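You operate a simulated robot arm through the tools that you are given. There is no shell and no other tool. Be economical: measure what you need, move in short steps, check, and stop when the job is done.

You run a simulated robot arm. Do the job below in one go: nothing can be reset, and whatever is moved stays where it is left.

TASK
Let the rope out, turn the trainer dial to hard and spin the grey nut on the blue handle tight.
Fine: wind the winder crank back a full turn; the grip trainer stays where it stands.
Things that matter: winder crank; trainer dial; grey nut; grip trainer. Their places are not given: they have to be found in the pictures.

It is judged by the outcome, as a careful person would: the job done as asked, and still so three seconds after it is handed in. It fails if anything else is knocked over, pushed out of place, dropped, spilled or broken.

THE ROBOT
A 7-joint arm with a two-finger parallel gripper, fixed in place. Base frame: the origin is at the foot of the arm, x ahead of it, y to its left, z up; the work surface is at about z = 75. Lengths are in cm, angles in degrees, forces in N, time in s.
Its first joint turns from -166.0 to 166.0 degrees. Payload 4.4 kg.
Tool frame: the origin (TCP) lies between the finger pads and is the grasp point; the fingertips stand 2.3 cm ahead of it; z points along the fingers, y is the line along which they close. Largest opening 9.4 cm; finger width 3.8, thickness 1; the body of the gripper, 5.4 by 9.6 cm, starts 3.9 cm behind the TCP.
Orientation is told as [roll, pitch, yaw] about the base's x, y, z axes, in that order, counted from this pose: with the fingers straight down and closing along the base's y, the tool's x points along the base's -x, its y along +y and its z along -z.

THE INTERFACE
- The arm moves only by the tool move_arm. Its argument "moves" is a list of rows, each a list of 7 numbers: the shift along the base's x, y, z in cm, then the turn, a rotation vector about the base's x, y, z in degrees, then the opening, from 0 (shut) to 1 (fully open). In form: [[x, y, z, rx, ry, rz, jaw], ...]. A call has 1 to 20 rows; each row shifts and turns the commanded pose from where the row before left it. A row lasts 0.2 s, in which the tool goes at most 5 cm and 8.6 degrees; a call with a longer step from one row to the next is refused whole, and so is a gripper value outside its range. A pose out of reach is approached as far as the arm can. The call stops where the force on the tool passes 90 N (or 10 N more than at its start, if that is more) or the arm is blocked; 0.2 s more then pass. Each finger travels about 7.2 cm/s and halts on what it meets, pressing with about 25 N; the grip force reading is that of the motor and also rises with nothing between the fingers. The clock runs only during rows and for 0.2 s after the last one: add rows that do not move to give the fingers time. The reply holds the time, the measured pose of the TCP, the force on the tool along the base axes, the opening and the grip force, in the units named above and with some noise.
- Cameras (640 x 400 px; columns grow to the right, rows downward): "scene" is fixed at [5.02, 64.96, 157.09]; the picture's right is [-0.46, -0.89, 0.00], its down [-0.46, 0.24, -0.86] and it looks along [0.76, -0.39, -0.52] (base axes); focal length 356 px, centre (320, 200). "wrist" rides on the gripper at [-3.9, 0, -4.4] in the tool frame; the picture's right is [0.00, -1.00, 0.00], its down [0.97, 0.00, -0.24] and it looks along [0.24, 0.00, 0.97] (tool axes); focal length 218 px, centre (320, 200).
- capture(camera): a new picture of that camera. The clock stands still meanwhile.
- pixel_to_xyz(camera, pixels): for up to 12 pixels [column, row] of the newest picture of that camera ("zoom" is the newest enlarged one), the place [x, y, z] in the base frame of the surface seen there, good to about 0.2 cm. The clock stands still meanwhile.
- close_up(camera, box): a new picture of the part [left, top, right, bottom] of that camera's present view, enlarged. The clock stands still meanwhile.
- hand_in(): hands the job in; it is judged then, once.

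Go step by step. Measure first, check grasps and placings, and put right what went wrong. The budget is 80 turns and 38 pictures, counting those below and the enlarged ones. Unless the task says otherwise, let go and move clear before handing in, and close with one line.

The tools are called as a command line: name --pt "numbers of a row" for each row, then --argument value for the rest, lists and objects as JSON in quotes. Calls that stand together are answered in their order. move_arm: Moves the arm, as the interface text tells. Its arguments: {"type":"object","properties":{"moves":{"type":"array","items":{"type":"array","items":{"type":"number"}}}},"required":["moves"]} The other tools are called the same way: capture (camera) takes a picture; pixel_to_xyz (camera, pixels) gives the place of the surface under pixels of a picture; close_up (camera, box) takes an enlarged picture of a part of a camera's view; hand_in () hands the job in.

At the start:

```text
time_s: 0.0
ee_pos: [86.68, 11.89, 124.9]
ee_rot: [0.0, 0.0, -0.1]
contact_force: [0.7, -0.2, 0.3]
gripper_width: 9.4
finger_force: 0.1
```

scene: 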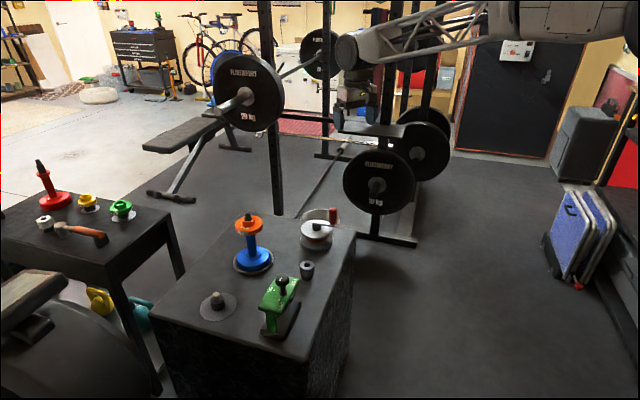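
wrist: 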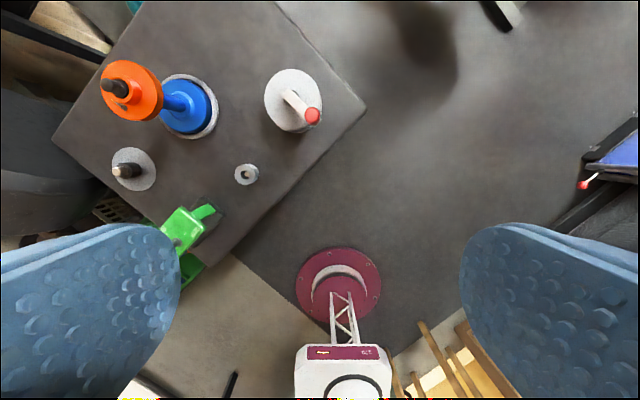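

The pictures show a table with a winder (white drum with red knob at scene 318,230), a blue handle with an orange piece (250,240), a grey stud (217,303), a grey nut (307,268) and a green trainer (280,305). I'll enlarge both views.

close_up --camera "scene" --box '[180, 190, 370, 350]'

close_up --camera "wrist" --box '[50, 30, 370, 300]'

close_up --camera "scene" --box '[0, 140, 180, 260]'

```text
2.50 times, centred on (275, 270) of scene
```

zoom: 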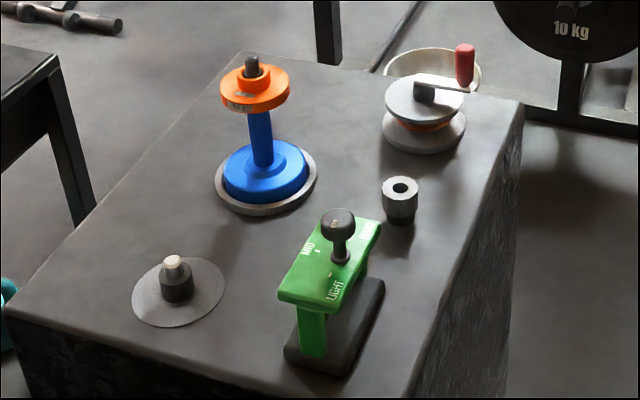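

```text
1.48 times, centred on (210, 165) of wrist
```

zoom: 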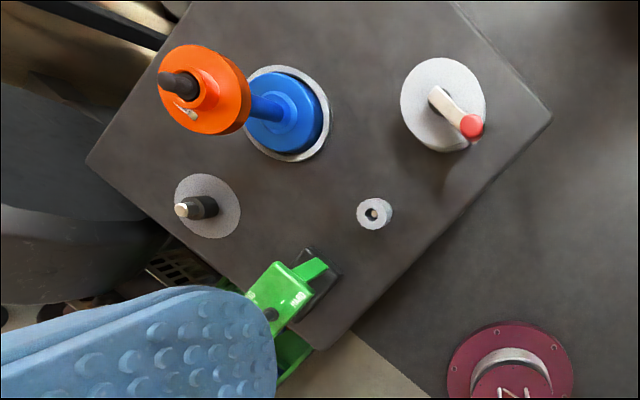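

```text
3.33 times, centred on (90, 200) of scene
```

zoom: 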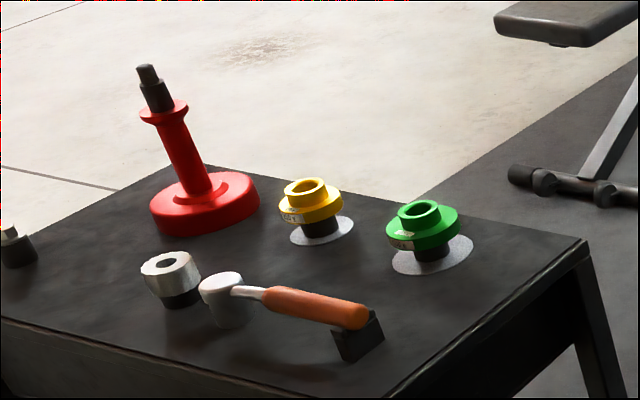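

The grey nut stands on a peg at scene-zoom (400,200); the blue handle's dark stud sticks out above the orange plate; the dial has LIGHT/MID labels. Measuring places next.

close_up --camera "scene" --box '[180, 190, 370, 350]'

pixel_to_xyz --camera "zoom" --pixels '[[338, 215], [340, 252], [290, 295], [365, 235], [400, 183], [400, 212], [252, 60], [252, 80], [250, 105], [464, 48], [425, 85], [422, 98]]'

close_up --camera "scene" --box '[255, 265, 310, 345]'

close_up --camera "scene" --box '[285, 195, 350, 255]'

```text
2.50 times, centred on (275, 270) of scene
```

zoom: 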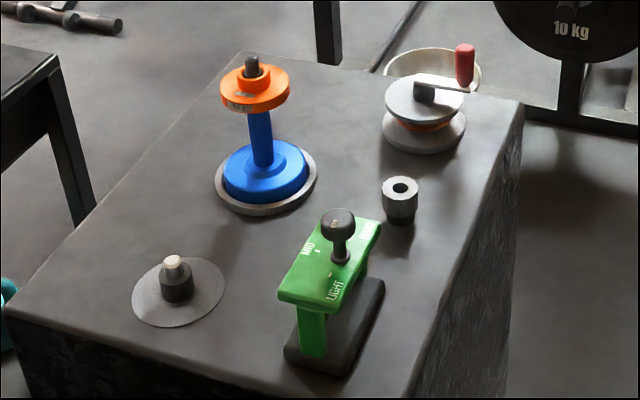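

```text
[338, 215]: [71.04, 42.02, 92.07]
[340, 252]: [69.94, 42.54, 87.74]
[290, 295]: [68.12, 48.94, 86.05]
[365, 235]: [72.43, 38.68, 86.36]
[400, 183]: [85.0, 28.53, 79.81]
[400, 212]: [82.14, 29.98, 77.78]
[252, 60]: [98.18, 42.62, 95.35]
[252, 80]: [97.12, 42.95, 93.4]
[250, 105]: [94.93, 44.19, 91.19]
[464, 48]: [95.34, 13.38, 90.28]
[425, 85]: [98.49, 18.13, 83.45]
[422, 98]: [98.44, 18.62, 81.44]
```

```text
5.00 times, centred on (282, 305) of scene
```

zoom: 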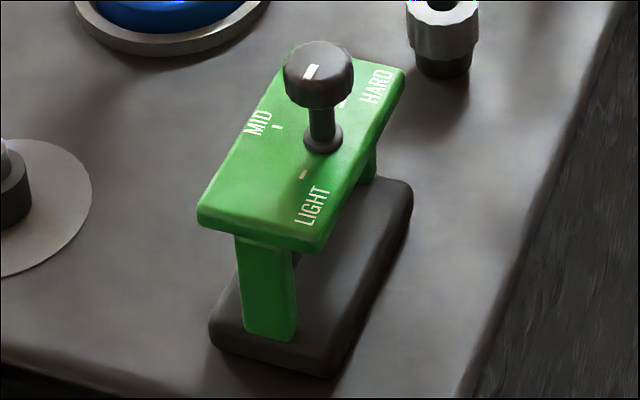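

```text
6.67 times, centred on (318, 225) of scene
```

zoom: 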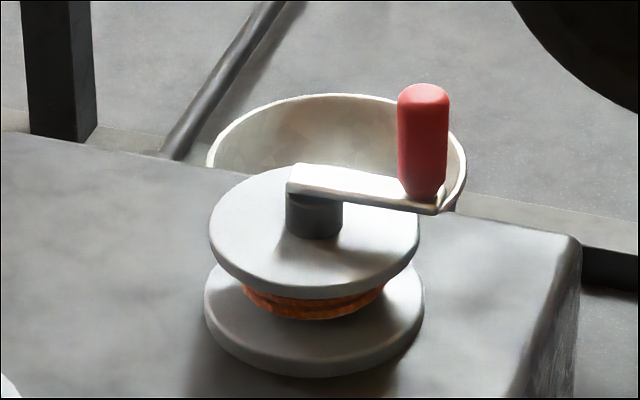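

The dial points to between MID and HARD-ish; the winder has a red crank knob near (96,13,89), axis about (99,18). I'll bring the wrist camera nearer to the winder for markings and true geometry.

move_arm --pt "2 1.5 -4 0 0 0 1" --pt "2 1.5 -4 0 0 0 1" --pt "2 1.5 -4 0 0 0 1" --pt "0 1.5 -4 0 0 0 1" --pt "0 0 0 0 0 0 1"

capture --camera "wrist"

```text
time_s: 1.2
ee_pos: [92.77, 18.16, 108.75]
ee_rot: [0.0, 0.0, -0.1]
contact_force: [-0.4, 0.9, -0.3]
gripper_width: 9.43
finger_force: 0.0
```

```text
29 pictures are left
```

wrist: 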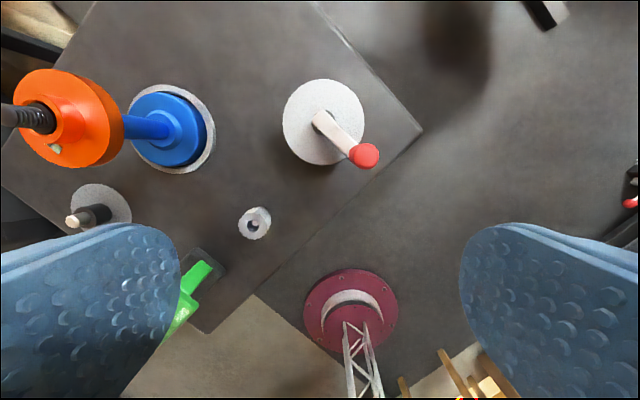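

The crank arm points from (323,120) to the knob at (365,155). I'll enlarge the winder to look for marks and rope, and measure axis and knob.

close_up --camera "wrist" --box '[260, 60, 400, 180]'

pixel_to_xyz --camera "wrist" --pixels '[[365, 157], [320, 118], [285, 115], [325, 82], [362, 120], [255, 212], [168, 90], [172, 170], [62, 72], [62, 164], [10, 115], [50, 118]]'

```text
3.33 times, centred on (330, 120) of wrist
```

zoom: 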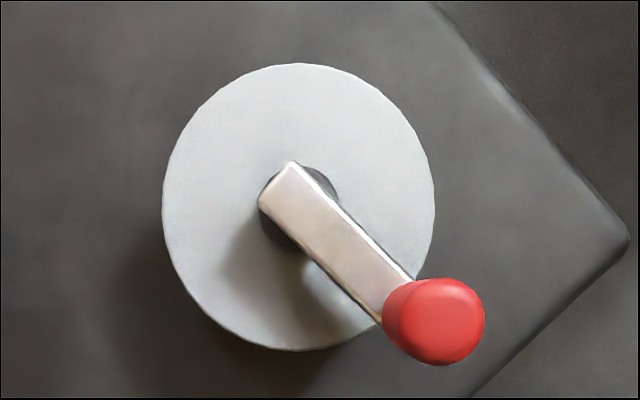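

```text
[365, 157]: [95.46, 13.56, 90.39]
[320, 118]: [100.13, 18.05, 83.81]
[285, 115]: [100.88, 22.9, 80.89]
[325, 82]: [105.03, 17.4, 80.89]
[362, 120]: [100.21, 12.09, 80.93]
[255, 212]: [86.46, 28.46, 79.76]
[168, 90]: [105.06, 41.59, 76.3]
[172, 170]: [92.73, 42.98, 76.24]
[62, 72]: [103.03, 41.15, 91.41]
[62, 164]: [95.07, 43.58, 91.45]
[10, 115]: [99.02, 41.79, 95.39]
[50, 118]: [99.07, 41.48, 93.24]
```

Axis of the winder is about (99.7,17.5), knob (95.5,13.5); handle axis about (99,42.2). No marks on the crank. Now I'll look at the dial from above.

move_arm --pt "-3.4 3.3 0 0 0 0 1" --pt "-3.4 3.3 0 0 0 0 1" --pt "-3.4 3.3 0 0 0 0 1" --pt "-3.4 3.3 0 0 0 0 1" --pt "-3.4 3.3 0 0 0 0 1" --pt "-3.4 3.3 0 0 0 0 1" --pt "-1.4 3.3 0 0 0 0 1" --pt "0 0 0 0 0 0 1"

capture --camera "wrist"

```text
time_s: 3.0
ee_pos: [70.84, 41.02, 108.96]
ee_rot: [-0.1, 0.0, 0.0]
contact_force: [0.0, 0.2, 0.0]
gripper_width: 9.39
finger_force: 0.0
```

```text
27 pictures are left
```

wrist: 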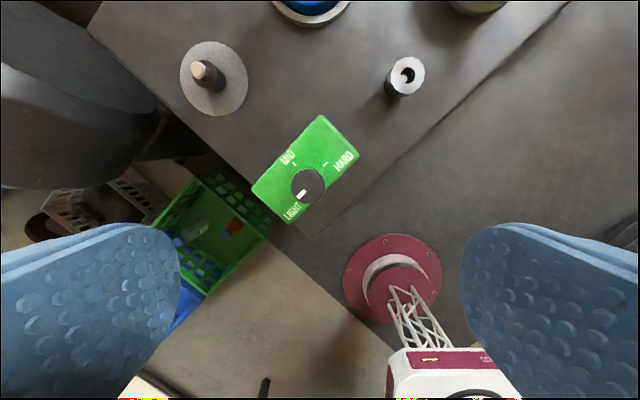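

close_up --camera "wrist" --box '[240, 105, 370, 235]'

pixel_to_xyz --camera "wrist" --pixels '[[308, 186], [293, 180], [321, 178], [298, 163], [325, 164], [301, 194], [322, 116], [254, 190], [358, 157], [290, 222], [407, 75], [345, 157]]'

```text
3.08 times, centred on (305, 170) of wrist
```

zoom: 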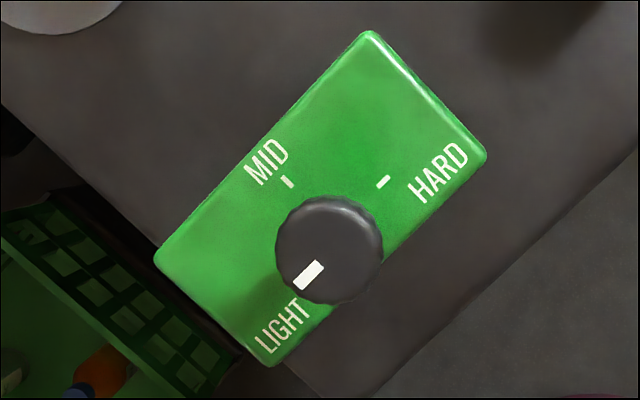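

```text
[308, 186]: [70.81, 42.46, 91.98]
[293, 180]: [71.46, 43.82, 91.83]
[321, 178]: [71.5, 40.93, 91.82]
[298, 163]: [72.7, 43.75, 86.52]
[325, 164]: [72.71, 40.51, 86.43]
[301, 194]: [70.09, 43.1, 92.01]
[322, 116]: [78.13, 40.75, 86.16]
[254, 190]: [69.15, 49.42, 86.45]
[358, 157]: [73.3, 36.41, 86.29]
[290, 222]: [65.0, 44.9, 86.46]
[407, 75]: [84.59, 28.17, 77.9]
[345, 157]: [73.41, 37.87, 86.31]
```

The dial pointer (zoom 308,275) is at LIGHT; HARD is 180° clockwise from it. Knob centre is (70.8,42.4), top z 92. I'll turn the gripper +45° and come down around the knob.

move_arm --pt "0 1.3 -2 0 0 7.5 0.8" --pt "0 0 -3 0 0 7.5 0.7" --pt "0 0 -3 0 0 7.5 0.7" --pt "0 0 -3 0 0 7.5 0.7" --pt "0 0 -2 0 0 7.5 0.7" --pt "0 0 -2 0 0 7.5 0.7" --pt "0 0 -2 0 0 0 0.7" --pt "0 0 -1.4 0 0 0 0.7" --pt "0 0 0 0 0 0 0.7"

capture --camera "wrist"

```text
time_s: 5.0
ee_pos: [70.75, 42.49, 90.62]
ee_rot: [-0.1, 0.0, 45.0]
contact_force: [0.1, 0.1, -0.5]
gripper_width: 6.6
finger_force: 0.0
```

```text
25 pictures are left
```

wrist: 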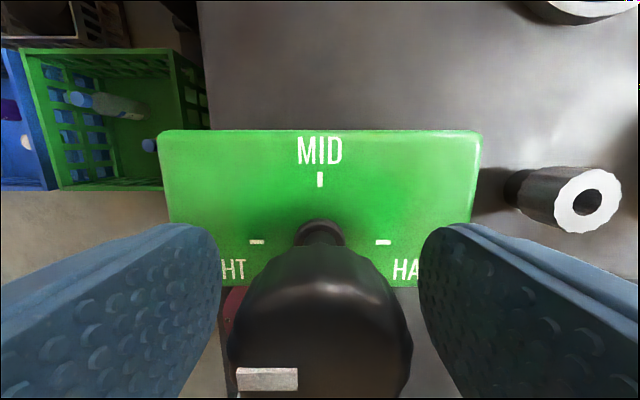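

The knob is centred between the fingers; LIGHT and HARD ticks at (257,242) and (383,242) lie opposite. Grip gently and turn 90° clockwise.

move_arm --pt "0 0 0 0 0 0 0.4" --pt "0 0 0 0 0 0 0.3" --pt "0 0 0 0 0 0 0.3" --pt "0 0 0 0 0 0 0.3" --pt "0 0 0 0 0 -7.5 0.3" --pt "0 0 0 0 0 -7.5 0.3" --pt "0 0 0 0 0 -7.5 0.3" --pt "0 0 0 0 0 -7.5 0.3" --pt "0 0 0 0 0 -7.5 0.3" --pt "0 0 0 0 0 -7.5 0.3" --pt "0 0 0 0 0 -7.5 0.3" --pt "0 0 0 0 0 -7.5 0.3" --pt "0 0 0 0 0 -7.5 0.3" --pt "0 0 0 0 0 -7.5 0.3" --pt "0 0 0 0 0 -7.5 0.3" --pt "0 0 0 0 0 -7.5 0.3"

capture --camera "wrist"

```text
time_s: 8.4
ee_pos: [70.86, 42.36, 90.49]
ee_rot: [0.0, 0.0, -45.1]
contact_force: [-6.2, -7.2, 22.1]
gripper_width: 3.7
finger_force: 25.1
```

```text
24 pictures are left
```

wrist: 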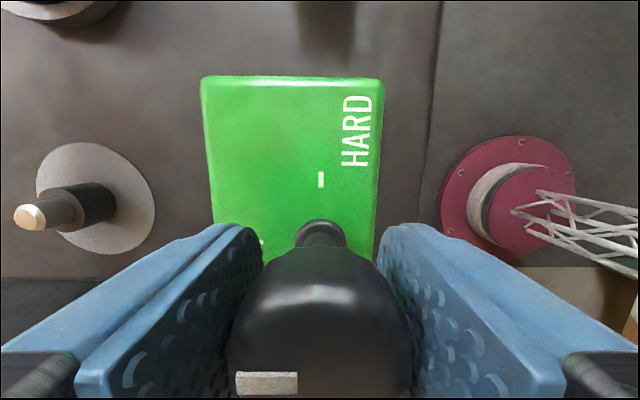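

The knob followed the fingers (pointer still at image-left), so it is now at MID. Continuing the other 90°.

move_arm --pt "0 0 0 0 0 -7.5 0.3" --pt "0 0 0 0 0 -7.5 0.3" --pt "0 0 0 0 0 -7.5 0.3" --pt "0 0 0 0 0 -7.5 0.3" --pt "0 0 0 0 0 -7.5 0.3" --pt "0 0 0 0 0 -7.5 0.3" --pt "0 0 0 0 0 -7.5 0.3" --pt "0 0 0 0 0 -7.5 0.3" --pt "0 0 0 0 0 -7.5 0.3" --pt "0 0 0 0 0 -7.5 0.3" --pt "0 0 0 0 0 -7.5 0.3" --pt "0 0 0 0 0 -7.5 0.3" --pt "0 0 0 0 0 0 0.3"

capture --camera "wrist"

```text
time_s: 11.2
ee_pos: [70.69, 42.35, 90.5]
ee_rot: [0.0, 0.0, -135.0]
contact_force: [-3.0, 2.5, 0.2]
gripper_width: 3.72
finger_force: 25.0
```

```text
23 pictures are left
```

wrist: 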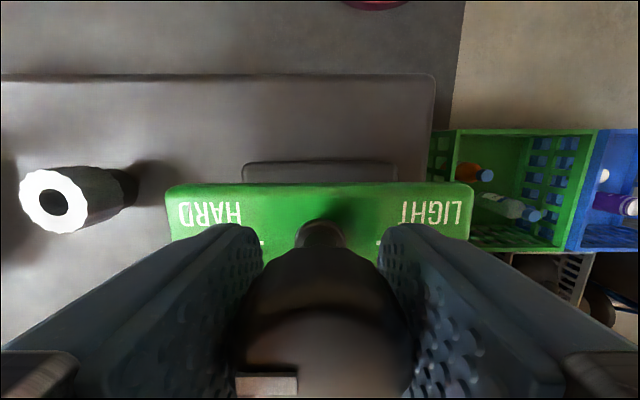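

The pointer (262,385) is now on the HARD side at image-left, ticks opposite. Release, rise, turn back and go over the nut.

move_arm --pt "0 0 0 0 0 0 0.7" --pt "0 0 0 0 0 0 0.7" --pt "0 0 3 0 0 0 0.7" --pt "0 0 4 0 0 0 0.7" --pt "0 0 4 0 0 7.5 0.8" --pt "1.5 -1.4 1 0 0 7.5 0.8" --pt "1.5 -1.4 0 0 0 7.5 0.8" --pt "1.5 -1.4 0 0 0 7.5 0.8" --pt "1.5 -1.4 0 0 0 7.5 0.8" --pt "1.5 -1.4 0 0 0 7.5 0.8" --pt "1.5 -1.4 0 0 0 7.5 0.8" --pt "1.5 -1.4 0 0 0 7.5 0.8" --pt "1.5 -1.4 0 0 0 7.5 0.8" --pt "1.5 -1.4 0 0 0 7.5 0.8" --pt "1.3 -1.4 0 0 0 7.5 0.8" --pt "0 0 -2 0 0 7.5 0.8" --pt "0 0 -2 0 0 7.5 0.8" --pt "0 0 -2 0 0 7.5 0.8" --pt "0 0 -2 0 0 7.5 0.8" --pt "0 0 0 0 0 7.5 0.8"

capture --camera "wrist"

```text
time_s: 15.4
ee_pos: [85.52, 28.35, 94.62]
ee_rot: [0.0, 0.0, -14.8]
contact_force: [0.6, 0.1, 0.0]
gripper_width: 7.51
finger_force: 0.0
```

```text
22 pictures are left
```

wrist: 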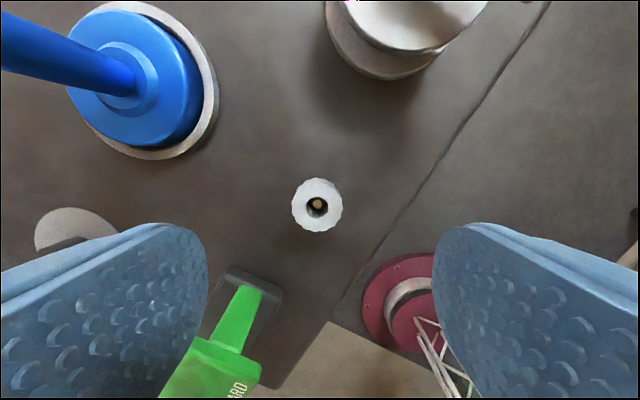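

pixel_to_xyz --camera "wrist" --pixels '[[295, 205], [339, 205], [317, 182], [317, 228], [317, 203]]'

close_up --camera "scene" --box '[290, 245, 330, 285]'

close_up --camera "scene" --box '[225, 195, 285, 255]'

```text
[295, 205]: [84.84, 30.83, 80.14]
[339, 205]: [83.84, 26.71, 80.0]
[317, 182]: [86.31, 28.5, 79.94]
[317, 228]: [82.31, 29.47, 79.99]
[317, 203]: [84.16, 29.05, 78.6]
```

```text
10.00 times, centred on (310, 265) of scene
```

zoom: 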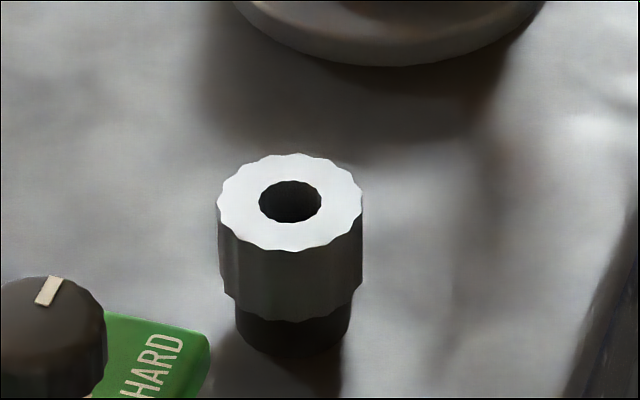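

```text
6.67 times, centred on (255, 225) of scene
```

zoom: 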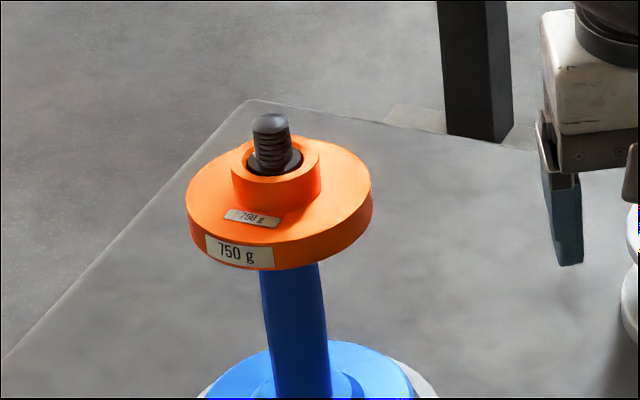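

The dial reads HARD in the scene too. The nut's centre is (84.3,28.8), 4.1 across, top z 80, bottom about 77.3. I'll turn the gripper to yaw +90 (to leave a long clockwise stroke) above it.

move_arm --pt "-1.2 0.45 0 0 0 7.5 0.8" --pt "0 0 0 0 0 7.5 0.8" --pt "0 0 0 0 0 7.5 0.8" --pt "0 0 0 0 0 7.5 0.8" --pt "0 0 0 0 0 7.5 0.8" --pt "0 0 0 0 0 7.5 0.8" --pt "0 0 0 0 0 7.5 0.8" --pt "0 0 0 0 0 7.5 0.8" --pt "0 0 0 0 0 7.5 0.8" --pt "0 0 0 0 0 7.5 0.8" --pt "0 0 0 0 0 7.5 0.8" --pt "0 0 -2 0 0 7.5 0.8" --pt "0 0 -2 0 0 7.5 0.8" --pt "0 0 -2 0 0 7.5 0.8" --pt "0 0 -2 0 0 0 0.8" --pt "0 0 0 0 0 0 0.8"

capture --camera "wrist"

```text
time_s: 18.8
ee_pos: [84.45, 28.85, 86.58]
ee_rot: [0.1, 0.0, 90.0]
contact_force: [-0.5, 0.6, 0.5]
gripper_width: 7.5
finger_force: 0.1
```

```text
19 pictures are left
```

wrist: 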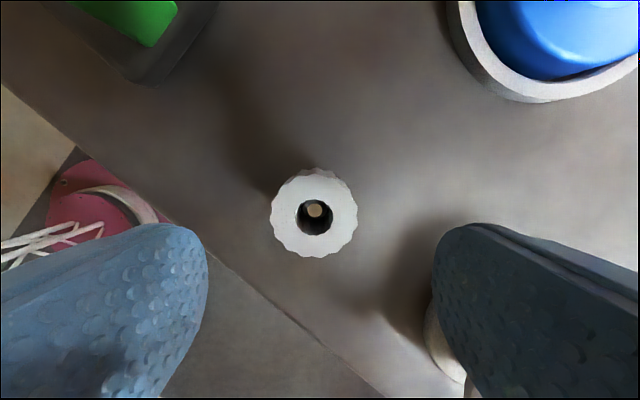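

The nut is at (314,213): about 0.3 left and slightly ahead. Correct, descend to z 79.6 and close.

move_arm --pt "-0.25 0.2 -2 0 0 0 0.8" --pt "0 0 -2 0 0 0 0.8" --pt "0 0 -1.5 0 0 0 0.8" --pt "0 0 -1.4 0 0 0 0.8" --pt "0 0 0 0 0 0 0.6" --pt "0 0 0 0 0 0 0.38" --pt "0 0 0 0 0 0 0.35" --pt "0 0 0 0 0 0 0.35" --pt "0 0 0 0 0 0 0.35"

capture --camera "wrist"

```text
time_s: 20.8
ee_pos: [84.19, 28.76, 79.5]
ee_rot: [0.0, 0.0, 90.0]
contact_force: [-0.8, 0.3, -0.2]
gripper_width: 4.64
finger_force: 25.2
```

```text
18 pictures are left
```

wrist: 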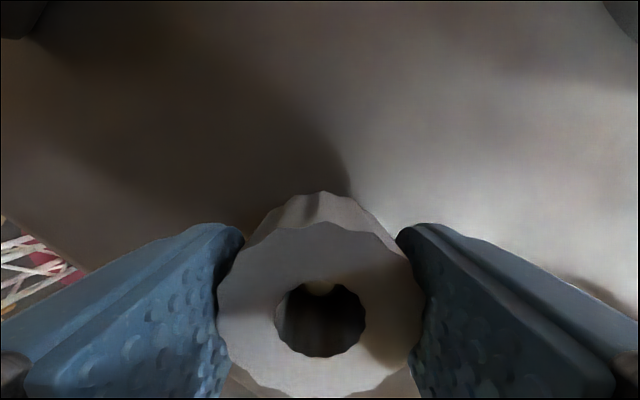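

Nut gripped (4.64 cm across). Lift straight up and check it comes along, then head above the stud as a reach test.

move_arm --pt "0 0 1 0 0 0 0.35" --pt "0 0 2 0 0 0 0.35" --pt "0 0 4 0 0 0 0.35" --pt "0 0 4 0 0 0 0.35" --pt "0 0 4 0 0 0 0.35" --pt "0 0 4 0 0 0 0.35" --pt "0 0 4 0 0 0 0.35" --pt "0 0 2 0 0 0 0.35" --pt "2.5 2.2 0 0 0 0 0.35" --pt "2.5 2.2 0 0 0 0 0.35" --pt "2.5 2.2 0 0 0 0 0.35" --pt "2.5 2.2 0 0 0 0 0.35" --pt "2.4 2.2 0 0 0 0 0.35" --pt "2.4 2.2 0 0 0 0 0.35" --pt "0 0 0 0 0 0 0.35"

capture --camera "wrist"

close_up --camera "scene" --box '[200, 150, 360, 270]'

```text
time_s: 24.0
ee_pos: [98.97, 42.32, 104.65]
ee_rot: [0.0, 0.0, 90.0]
contact_force: [0.0, 0.1, -0.1]
gripper_width: 4.62
finger_force: 25.1
```

```text
17 pictures are left
```

wrist: 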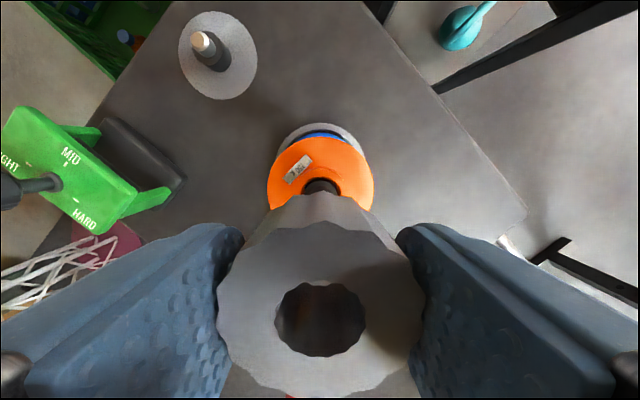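

```text
3.33 times, centred on (280, 210) of scene
```

zoom: 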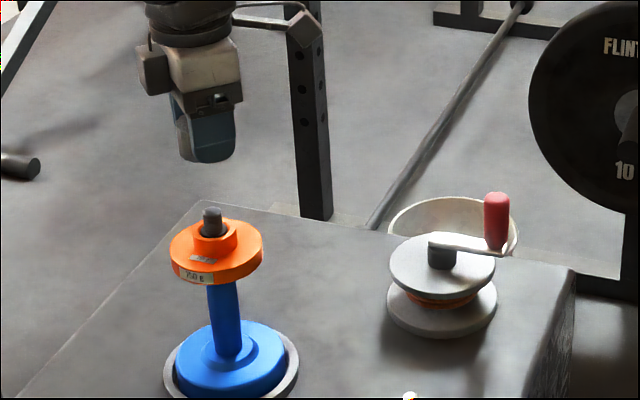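

Reach is fine: TCP at (98.97,42.32,104.65). Measure the stud and the orange disc from both views for alignment.

pixel_to_xyz --camera "wrist" --pixels '[[269, 183], [371, 183], [320, 138], [320, 181], [306, 187], [334, 187], [320, 126], [275, 165], [366, 165], [320, 178]]'

pixel_to_xyz --camera "zoom" --pixels '[[211, 210], [211, 220], [204, 225], [219, 225], [211, 234], [196, 240], [234, 240], [215, 240], [172, 252], [261, 250], [215, 262], [200, 255]]'

```text
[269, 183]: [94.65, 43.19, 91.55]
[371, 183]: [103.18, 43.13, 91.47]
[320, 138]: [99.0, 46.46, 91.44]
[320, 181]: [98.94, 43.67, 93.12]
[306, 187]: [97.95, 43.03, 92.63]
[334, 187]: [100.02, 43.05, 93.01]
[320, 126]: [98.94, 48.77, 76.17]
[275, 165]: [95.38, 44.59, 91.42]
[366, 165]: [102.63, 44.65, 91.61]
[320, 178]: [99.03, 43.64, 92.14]
```

```text
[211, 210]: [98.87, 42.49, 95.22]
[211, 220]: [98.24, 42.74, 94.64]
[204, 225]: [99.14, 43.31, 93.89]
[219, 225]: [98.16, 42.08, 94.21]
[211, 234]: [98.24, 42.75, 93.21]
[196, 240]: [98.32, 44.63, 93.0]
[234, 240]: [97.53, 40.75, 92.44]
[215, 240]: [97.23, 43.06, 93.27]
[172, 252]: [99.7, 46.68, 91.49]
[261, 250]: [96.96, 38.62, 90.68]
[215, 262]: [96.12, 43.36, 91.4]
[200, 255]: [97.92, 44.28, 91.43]
```

Stud axis is (98.95,42.18). Now the nut's exact place within the fingers.

pixel_to_xyz --camera "wrist" --pixels '[[222, 310], [417, 310], [320, 232], [320, 390], [320, 275], [320, 365], [268, 320], [372, 320], [285, 270], [355, 270], [300, 205], [340, 205]]'

```text
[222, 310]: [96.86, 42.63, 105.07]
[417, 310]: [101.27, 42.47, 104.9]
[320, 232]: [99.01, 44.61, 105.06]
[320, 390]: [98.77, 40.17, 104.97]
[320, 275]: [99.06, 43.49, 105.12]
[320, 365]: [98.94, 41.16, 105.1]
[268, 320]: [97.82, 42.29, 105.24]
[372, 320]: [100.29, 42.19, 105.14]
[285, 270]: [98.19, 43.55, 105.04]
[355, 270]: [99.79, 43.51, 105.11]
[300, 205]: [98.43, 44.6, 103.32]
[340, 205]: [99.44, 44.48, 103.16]
```

Nut centre sits at TCP +(0.07,0.04). Shift to the stud axis and lower till just above the stud top.

move_arm --pt "-0.08 -0.18 -2 0 0 0 0.35" --pt "0 0 -2 0 0 0 0.35" --pt "0 0 -1.5 0 0 0 0.35" --pt "0 0 -1 0 0 0 0.35" --pt "0 0 0 0 0 0 0.35"

close_up --camera "scene" --box '[220, 175, 290, 235]'

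```text
time_s: 25.2
ee_pos: [98.87, 42.09, 98.26]
ee_rot: [0.0, 0.0, 90.1]
contact_force: [0.9, 0.8, -0.7]
gripper_width: 4.65
finger_force: 24.9
```

```text
6.67 times, centred on (255, 205) of scene
```

zoom: 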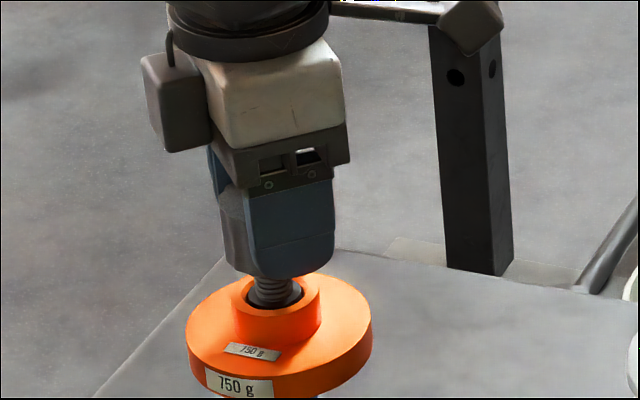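

The nut hangs right above the stud. Lower in small steps until it meets something.

move_arm --pt "0.03 0.05 -0.3 0 0 0 0.35" --pt "0 0 -0.3 0 0 0 0.35" --pt "0 0 -0.3 0 0 0 0.35" --pt "0 0 0 0 0 0 0.35"

```text
time_s: 26.2
ee_pos: [98.87, 42.03, 97.41]
ee_rot: [-0.1, -0.1, 89.9]
contact_force: [1.6, 9.0, 12.7]
gripper_width: 4.62
finger_force: 24.9
```

Contact at z 97.4 with about 13 N. Start turning clockwise with light downward feed.

move_arm --pt "0 0.03 0 0 0 -7.5 0.35" --pt "0 0.03 -0.02 0 0 -7.5 0.35" --pt "0 0 -0.02 0 0 -7.5 0.35" --pt "0 0 -0.02 0 0 -7.5 0.35" --pt "0 0 -0.02 0 0 -7.5 0.35" --pt "0 0 -0.02 0 0 -7.5 0.35" --pt "0 0 -0.02 0 0 -7.5 0.35" --pt "0 0 -0.02 0 0 -7.5 0.35"

```text
time_s: 28.0
ee_pos: [98.93, 42.18, 96.95]
ee_rot: [0.0, 0.1, 29.9]
contact_force: [-0.6, 3.6, 0.2]
gripper_width: 4.57
finger_force: 25.0
```

z dropped to 96.95 and the load vanished: the nut has found the stud. Continue turning with a small feed.

move_arm --pt "0 0 -0.03 0 0 -7.5 0.35" --pt "0 0 -0.03 0 0 -7.5 0.35" --pt "0 0 -0.03 0 0 -7.5 0.35" --pt "0 0 -0.03 0 0 -7.5 0.35" --pt "0 0 -0.03 0 0 -7.5 0.35" --pt "0 0 -0.03 0 0 -7.5 0.35" --pt "0 0 -0.03 0 0 -7.5 0.35" --pt "0 0 -0.03 0 0 -7.5 0.35" --pt "0 0 -0.03 0 0 -7.5 0.35" --pt "0 0 -0.03 0 0 -7.5 0.35" --pt "0 0 -0.03 0 0 -7.5 0.35" --pt "0 0 -0.03 0 0 -7.5 0.35"

close_up --camera "scene" --box '[220, 175, 290, 235]'

```text
time_s: 30.6
ee_pos: [98.96, 42.2, 96.75]
ee_rot: [0.0, 0.0, -60.2]
contact_force: [-1.0, 5.2, -1.2]
gripper_width: 4.59
finger_force: 24.8
```

```text
6.67 times, centred on (255, 205) of scene
```

zoom: 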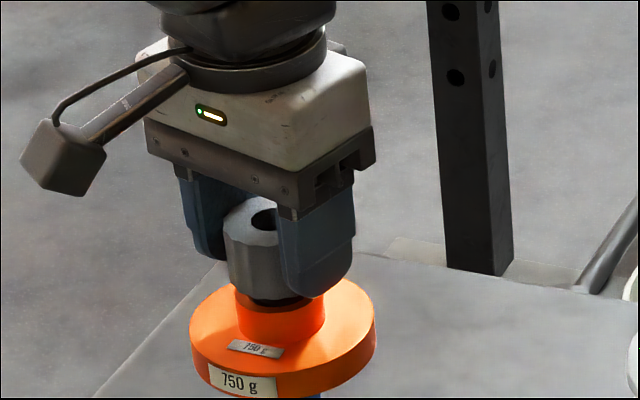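

The nut rides the stud upright with a gap left to the hub. Continue to yaw -135, then let go, wind back up to +90 and regrip.

move_arm --pt "0 0 -0.02 0 0 -7.5 0.35" --pt "0 0 -0.02 0 0 -7.5 0.35" --pt "0 0 -0.02 0 0 -7.5 0.35" --pt "0 0 -0.02 0 0 -7.5 0.35" --pt "0 0 -0.02 0 0 -7.5 0.35" --pt "0 0 -0.02 0 0 -7.5 0.35" --pt "0 0 -0.02 0 0 -7.5 0.35" --pt "0 0 -0.02 0 0 -7.5 0.35" --pt "0 0 -0.02 0 0 -7.5 0.35" --pt "0 0 -0.02 0 0 -7.5 0.35" --pt "0 0 0 0 0 0 0.35"

```text
time_s: 33.0
ee_pos: [98.97, 42.19, 96.47]
ee_rot: [0.0, 0.0, -135.2]
contact_force: [1.6, 4.5, -0.8]
gripper_width: 4.56
finger_force: 25.2
```

Turn done to -135 with z 96.47. Release and rotate back (first 20 rows).

move_arm --pt "0 0 0 0 0 0 0.7" --pt "0 0 0 0 0 0 0.7" --pt "0 0 0 0 0 8.5 0.7" --pt "0 0 0 0 0 8.5 0.7" --pt "0 0 0 0 0 8.5 0.7" --pt "0 0 0 0 0 8.5 0.7" --pt "0 0 0 0 0 8.5 0.7" --pt "0 0 0 0 0 8.5 0.7" --pt "0 0 0 0 0 8.5 0.7" --pt "0 0 0 0 0 8.5 0.7" --pt "0 0 0 0 0 8.5 0.7" --pt "0 0 0 0 0 8.5 0.7" --pt "0 0 0 0 0 8.5 0.7" --pt "0 0 0 0 0 8.5 0.7" --pt "0 0 0 0 0 8.5 0.7" --pt "0 0 0 0 0 8.5 0.7" --pt "0 0 0 0 0 8.5 0.7" --pt "0 0 0 0 0 8.5 0.7" --pt "0 0 0 0 0 8.5 0.7" --pt "0 0 0 0 0 8.5 0.7"

capture --camera "wrist"

```text
time_s: 37.2
ee_pos: [98.91, 42.12, 96.5]
ee_rot: [0.0, 0.0, 18.0]
contact_force: [0.2, -1.0, -0.1]
gripper_width: 6.56
finger_force: 0.0
```

```text
13 pictures are left
```

wrist: 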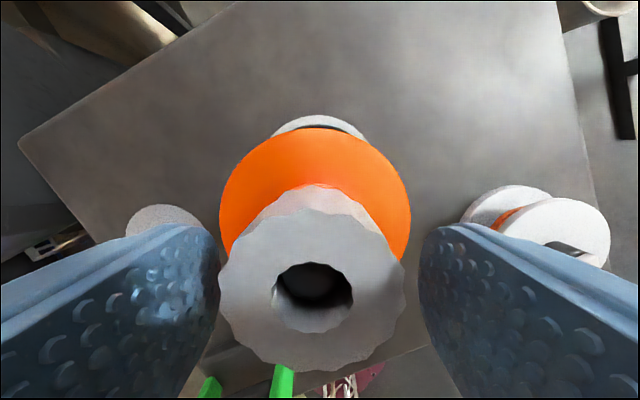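

The nut sits well on the stud, centred at (313,290). Measure its height and wind back the rest.

pixel_to_xyz --camera "wrist" --pixels '[[245, 290], [385, 290], [313, 225], [313, 355], [313, 290], [313, 150]]'

move_arm --pt "0 0 0 0 0 8 0.7" --pt "0 0 0 0 0 8 0.7" --pt "0 0 0 0 0 8 0.7" --pt "0 0 0 0 0 8 0.7" --pt "0 0 0 0 0 8 0.7" --pt "0 0 0 0 0 8 0.7" --pt "0 0 0 0 0 8 0.7" --pt "0 0 0 0 0 8 0.7" --pt "0 0 0 0 0 8 0.7" --pt "0 0 0 0 0 0 0.4" --pt "0 0 0 0 0 0 0.35" --pt "0 0 0 0 0 0 0.35"

```text
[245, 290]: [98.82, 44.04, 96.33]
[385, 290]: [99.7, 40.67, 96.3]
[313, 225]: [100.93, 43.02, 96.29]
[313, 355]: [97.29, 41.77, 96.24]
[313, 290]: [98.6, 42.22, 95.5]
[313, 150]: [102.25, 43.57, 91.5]
```

```text
time_s: 39.8
ee_pos: [98.95, 42.11, 96.65]
ee_rot: [-0.1, 0.1, 90.0]
contact_force: [-0.4, 0.5, 0.1]
gripper_width: 4.55
finger_force: 24.7
```

The nut's top is at 96.3 (bottom about 93.65), close to the hub top near 93.3. Regripped; turn on clockwise.

move_arm --pt "0 0 -0.02 0 0 -7.5 0.35" --pt "0 0 -0.02 0 0 -7.5 0.35" --pt "0 0 -0.02 0 0 -7.5 0.35" --pt "0 0 -0.02 0 0 -7.5 0.35" --pt "0 0 -0.02 0 0 -7.5 0.35" --pt "0 0 -0.02 0 0 -7.5 0.35" --pt "0 0 -0.02 0 0 -7.5 0.35" --pt "0 0 -0.02 0 0 -7.5 0.35" --pt "0 0 -0.02 0 0 -7.5 0.35" --pt "0 0 -0.02 0 0 -7.5 0.35" --pt "0 0 -0.02 0 0 -7.5 0.35" --pt "0 0 -0.02 0 0 -7.5 0.35"

```text
time_s: 42.4
ee_pos: [98.82, 42.22, 96.47]
ee_rot: [-0.1, 0.0, -0.1]
contact_force: [-2.5, 9.5, 17.0]
gripper_width: 4.5
finger_force: 25.3
```

An upward load of 17 N appears: the nut may be seating. Turn on without feed.

move_arm --pt "0 0 0 0 0 -7.5 0.35" --pt "0 0 0 0 0 -7.5 0.35" --pt "0 0 0 0 0 -7.5 0.35" --pt "0 0 0 0 0 -7.5 0.35" --pt "0 0 0 0 0 -7.5 0.35" --pt "0 0 0 0 0 -7.5 0.35" --pt "0 0 0 0 0 -7.5 0.35" --pt "0 0 0 0 0 -7.5 0.35"

capture --camera "wrist"

close_up --camera "scene" --box '[220, 175, 290, 235]'

```text
time_s: 44.2
ee_pos: [98.95, 42.09, 96.45]
ee_rot: [0.0, 0.1, -60.1]
contact_force: [4.6, 9.9, 12.4]
gripper_width: 4.52
finger_force: 24.9
```

```text
12 pictures are left
```

wrist: 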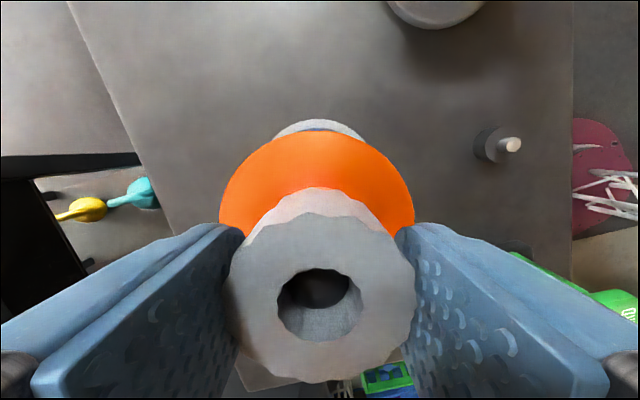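

```text
6.67 times, centred on (255, 205) of scene
```

zoom: 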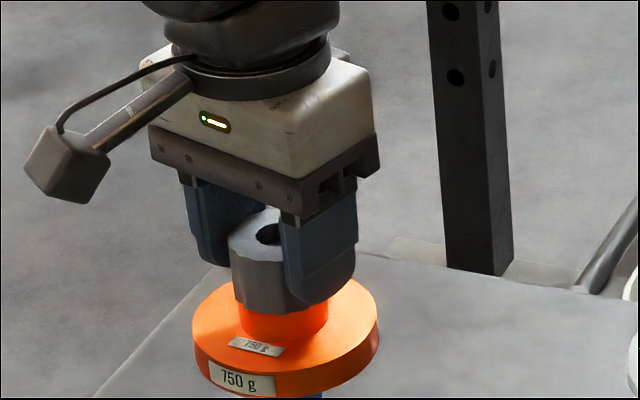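

The nut now appears to sit on the orange hub with no gap. Measure its top and keep turning to see if it still descends.

pixel_to_xyz --camera "wrist" --pixels '[[255, 295], [385, 295], [320, 235], [320, 360], [290, 225], [320, 300]]'

move_arm --pt "0 0 0 0 0 -7.5 0.3" --pt "0 0 0 0 0 -7.5 0.3" --pt "0 0 0 0 0 -7.5 0.3" --pt "0 0 0 0 0 -7.5 0.3" --pt "0 0 0 0 0 -7.5 0.3" --pt "0 0 0 0 0 -7.5 0.3" --pt "0 0 0 0 0 -7.5 0.3" --pt "0 0 0 0 0 -7.5 0.3" --pt "0 0 0 0 0 -7.5 0.3" --pt "0 0 0 0 0 -7.5 0.3" --pt "0 0 0 0 0 0 0.3"

capture --camera "wrist"

```text
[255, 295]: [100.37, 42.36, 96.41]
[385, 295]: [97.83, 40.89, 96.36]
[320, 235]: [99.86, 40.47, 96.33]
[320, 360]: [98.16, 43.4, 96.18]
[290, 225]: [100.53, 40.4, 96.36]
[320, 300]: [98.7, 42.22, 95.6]
```

```text
time_s: 46.6
ee_pos: [98.93, 42.23, 96.1]
ee_rot: [0.0, -0.1, -135.1]
contact_force: [5.4, -3.4, -2.9]
gripper_width: 4.7
finger_force: 24.9
```

```text
10 pictures are left
```

wrist: 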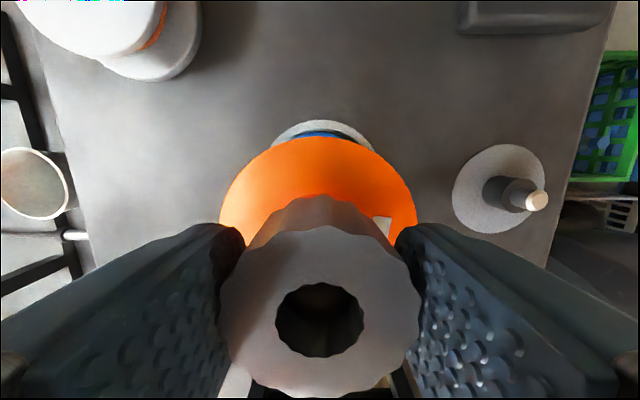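

Now the TCP sits lower (96.1) relative to the nut and the opening is 4.7. Measure again.

pixel_to_xyz --camera "wrist" --pixels '[[245, 310], [395, 310], [320, 240], [320, 385], [320, 305], [320, 320], [300, 330], [340, 150], [245, 180], [395, 180], [320, 142]]'

close_up --camera "scene" --box '[220, 175, 290, 255]'

```text
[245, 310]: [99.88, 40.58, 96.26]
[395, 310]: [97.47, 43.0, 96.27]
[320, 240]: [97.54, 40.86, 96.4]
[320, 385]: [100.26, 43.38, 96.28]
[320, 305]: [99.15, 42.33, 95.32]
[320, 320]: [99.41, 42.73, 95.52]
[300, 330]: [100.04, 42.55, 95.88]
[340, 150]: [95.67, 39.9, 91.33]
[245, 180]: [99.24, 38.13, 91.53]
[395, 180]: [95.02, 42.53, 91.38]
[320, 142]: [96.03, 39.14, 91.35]
```

```text
5.00 times, centred on (255, 215) of scene
```

zoom: 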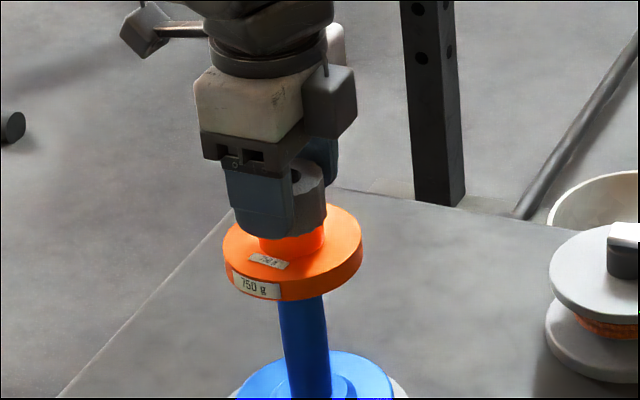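

Nut top stays at 96.3 and the fingers slipped over its flutes, so it is seated. One more short stroke with a fresh grip to make sure it is tight.

move_arm --pt "0 0 0 0 0 0 0.6" --pt "0 0 0 0 0 0 0.6" --pt "0 0 0 0 0 8 0.6" --pt "0 0 0 0 0 8 0.6" --pt "0 0 0 0 0 8 0.6" --pt "0 0 0 0 0 8 0.6" --pt "0 0 0 0 0 8 0.6" --pt "0 0 0 0 0 8 0.6" --pt "0 0 0 0 0 8 0.6" --pt "0 0 0 0 0 0 0.35" --pt "0 0 0 0 0 0 0.3" --pt "0 0 0 0 0 0 0.3" --pt "0 0 0 0 0 -7 0.3" --pt "0 0 0 0 0 -7 0.3"

capture --camera "wrist"

move_arm --pt "0 0 0 0 0 -7 0.3" --pt "0 0 0 0 0 -7 0.3" --pt "0 0 0 0 0 -7 0.3" --pt "0 0 0 0 0 -7 0.3" --pt "0 0 0 0 0 -7 0.3"

capture --camera "wrist"

```text
time_s: 49.6
ee_pos: [98.88, 42.1, 96.27]
ee_rot: [0.0, -0.1, -92.9]
contact_force: [8.9, 3.2, 4.4]
gripper_width: 4.65
finger_force: 24.9
```

```text
8 pictures are left
```

wrist: 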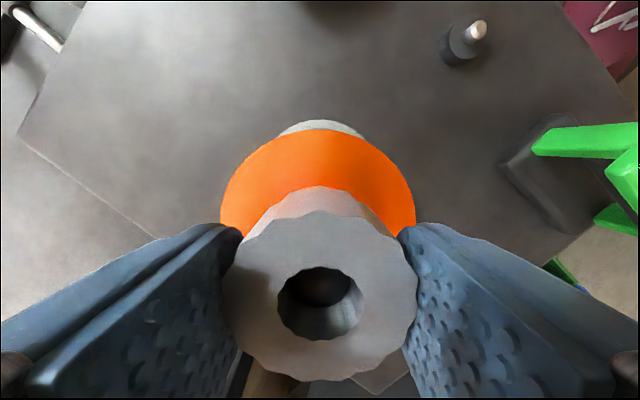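

```text
time_s: 50.8
ee_pos: [98.83, 42.1, 96.28]
ee_rot: [-0.1, 0.0, -128.1]
contact_force: [-6.2, -2.3, -2.1]
gripper_width: 4.5
finger_force: 25.0
```

```text
7 pictures are left
```

wrist: 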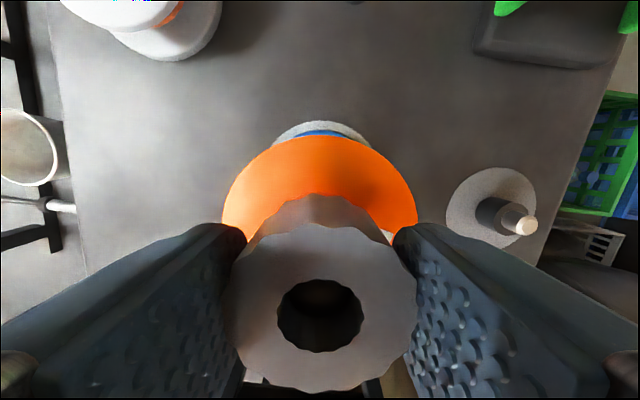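

The fingers again slip over the flutes and the height stays, so the nut is tight. Release, rise, and go over the crank knob at (95.5,13.5).

move_arm --pt "0 0 0 0 0 0 0.65" --pt "0 0 0 0 0 0 0.65" --pt "0 0 3 0 0 0 0.65" --pt "0 0 4 0 0 0 0.65" --pt "-0.4 -4 0.5 0 0 0 0.65" --pt "-0.5 -4 0 0 0 0 0.65" --pt "-0.5 -4 0 0 0 0 0.65" --pt "-0.5 -4 0 0 0 0 0.65" --pt "-0.5 -4 0 0 0 0 0.65" --pt "-0.5 -4 0 0 0 0 0.65" --pt "-0.5 -4 0 0 0 0 0.65" --pt "0 -0.6 -2 0 0 0 0.65" --pt "0 0 -3 0 0 0 0.65" --pt "0 0 0 0 0 0 0.65"

capture --camera "wrist"

```text
time_s: 53.8
ee_pos: [95.62, 13.43, 98.9]
ee_rot: [0.0, 0.0, -128.0]
contact_force: [-0.5, -0.1, -0.4]
gripper_width: 6.11
finger_force: 0.0
```

```text
6 pictures are left
```

wrist: 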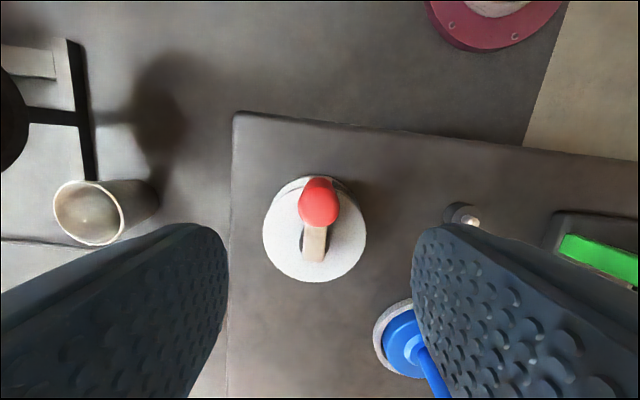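

pixel_to_xyz --camera "wrist" --pixels '[[320, 207], [302, 205], [338, 205], [320, 224], [317, 185], [314, 255], [314, 235], [263, 235], [366, 240], [313, 281], [305, 239]]'

close_up --camera "wrist" --box '[250, 165, 380, 295]'

```text
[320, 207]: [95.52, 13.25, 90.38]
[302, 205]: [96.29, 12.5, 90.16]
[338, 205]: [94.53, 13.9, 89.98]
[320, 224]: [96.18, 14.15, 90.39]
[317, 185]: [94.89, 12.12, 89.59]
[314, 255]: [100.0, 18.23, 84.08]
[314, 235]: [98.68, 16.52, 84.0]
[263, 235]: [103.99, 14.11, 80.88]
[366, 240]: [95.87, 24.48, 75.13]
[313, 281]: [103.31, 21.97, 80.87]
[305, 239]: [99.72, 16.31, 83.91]
```

```text
3.08 times, centred on (315, 230) of wrist
```

zoom: 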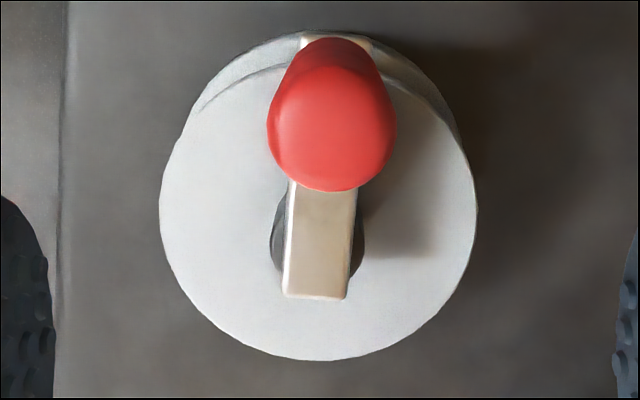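

Knob centre is (95.45,13.3), axis about (99.6,17.7), radius 6.0, crank angle -133°. Descend around the knob to z 88.3 and close.

move_arm --pt "-0.15 -0.12 -3 0 0 0 0.65" --pt "0 0 -3 0 0 0 0.6" --pt "0 0 -3 0 0 0 0.6" --pt "0 0 -1.6 0 0 0 0.6" --pt "0 0 0 0 0 0 0.4" --pt "0 0 0 0 0 0 0.2" --pt "0 0 0 0 0 0 0.15" --pt "0 0 0 0 0 0 0.15"

```text
time_s: 55.6
ee_pos: [95.52, 13.46, 88.16]
ee_rot: [0.0, 0.0, -127.9]
contact_force: [13.8, -7.0, -5.2]
gripper_width: 2.57
finger_force: 44.8
```

Knob gripped (2.57 cm). Try the first 30° anticlockwise along the arc and watch the force.

move_arm --pt "0.608 -0.497 0 0 0 7.5 0.2" --pt "0.667 -0.413 0 0 0 7.5 0.2" --pt "0.716 -0.322 0 0 0 7.5 0.2" --pt "0.751 -0.226 0 0 0 7.5 0.2"

```text
time_s: 56.6
ee_pos: [97.99, 11.99, 88.12]
ee_rot: [0.0, 0.1, -98.0]
contact_force: [-4.8, -8.6, 4.5]
gripper_width: 2.56
finger_force: 45.5
```

It turns freely anticlockwise (under 10 N). Continue the arc.

move_arm --pt "0.775 -0.126 0 0 0 7.5 0.2" --pt "0.784 -0.024 0 0 0 7.5 0.2" --pt "0.781 0.078 0 0 0 7.5 0.2" --pt "0.764 0.18 0 0 0 7.5 0.2" --pt "0.734 0.278 0 0 0 7.5 0.2" --pt "0.692 0.372 0 0 0 7.5 0.2" --pt "0.636 0.458 0 0 0 7.5 0.2" --pt "0.572 0.538 0 0 0 7.5 0.2"

```text
time_s: 58.4
ee_pos: [103.75, 13.91, 88.2]
ee_rot: [0.0, 0.0, -37.9]
contact_force: [21.0, -20.2, -14.9]
gripper_width: 2.55
finger_force: 44.9
```

Turned 90°; the load is radial, so the true circle is a bit smaller (R about 5.7). Correct inward and continue.

move_arm --pt "0.3 0.74 0 0 0 7.5 0.2" --pt "0.392 0.634 0 0 0 7.5 0.2" --pt "0.306 0.68 0 0 0 7.5 0.2" --pt "0.215 0.713 0 0 0 7.5 0.2" --pt "0.12 0.736 0 0 0 7.5 0.2" --pt "0.023 0.745 0 0 0 7.5 0.2"

```text
time_s: 59.8
ee_pos: [105.06, 18.19, 88.19]
ee_rot: [0.0, 0.0, 7.2]
contact_force: [-6.9, -3.6, 3.9]
gripper_width: 2.59
finger_force: 44.8
```

Reach and load are fine. Continue the arc.

move_arm --pt "-0.1 0.72 0 0 0 7.5 0.2" --pt "-0.19 0.71 0 0 0 7.5 0.2" --pt "-0.28 0.69 0 0 0 7.5 0.2" --pt "-0.36 0.65 0 0 0 7.5 0.2" --pt "-0.44 0.6 0 0 0 7.5 0.2" --pt "-0.511 0.543 0 0 0 7.5 0.2"

```text
time_s: 61.2
ee_pos: [103.32, 21.78, 88.24]
ee_rot: [0.0, 0.0, 52.1]
contact_force: [3.4, -7.9, -2.5]
gripper_width: 2.57
finger_force: 45.6
```

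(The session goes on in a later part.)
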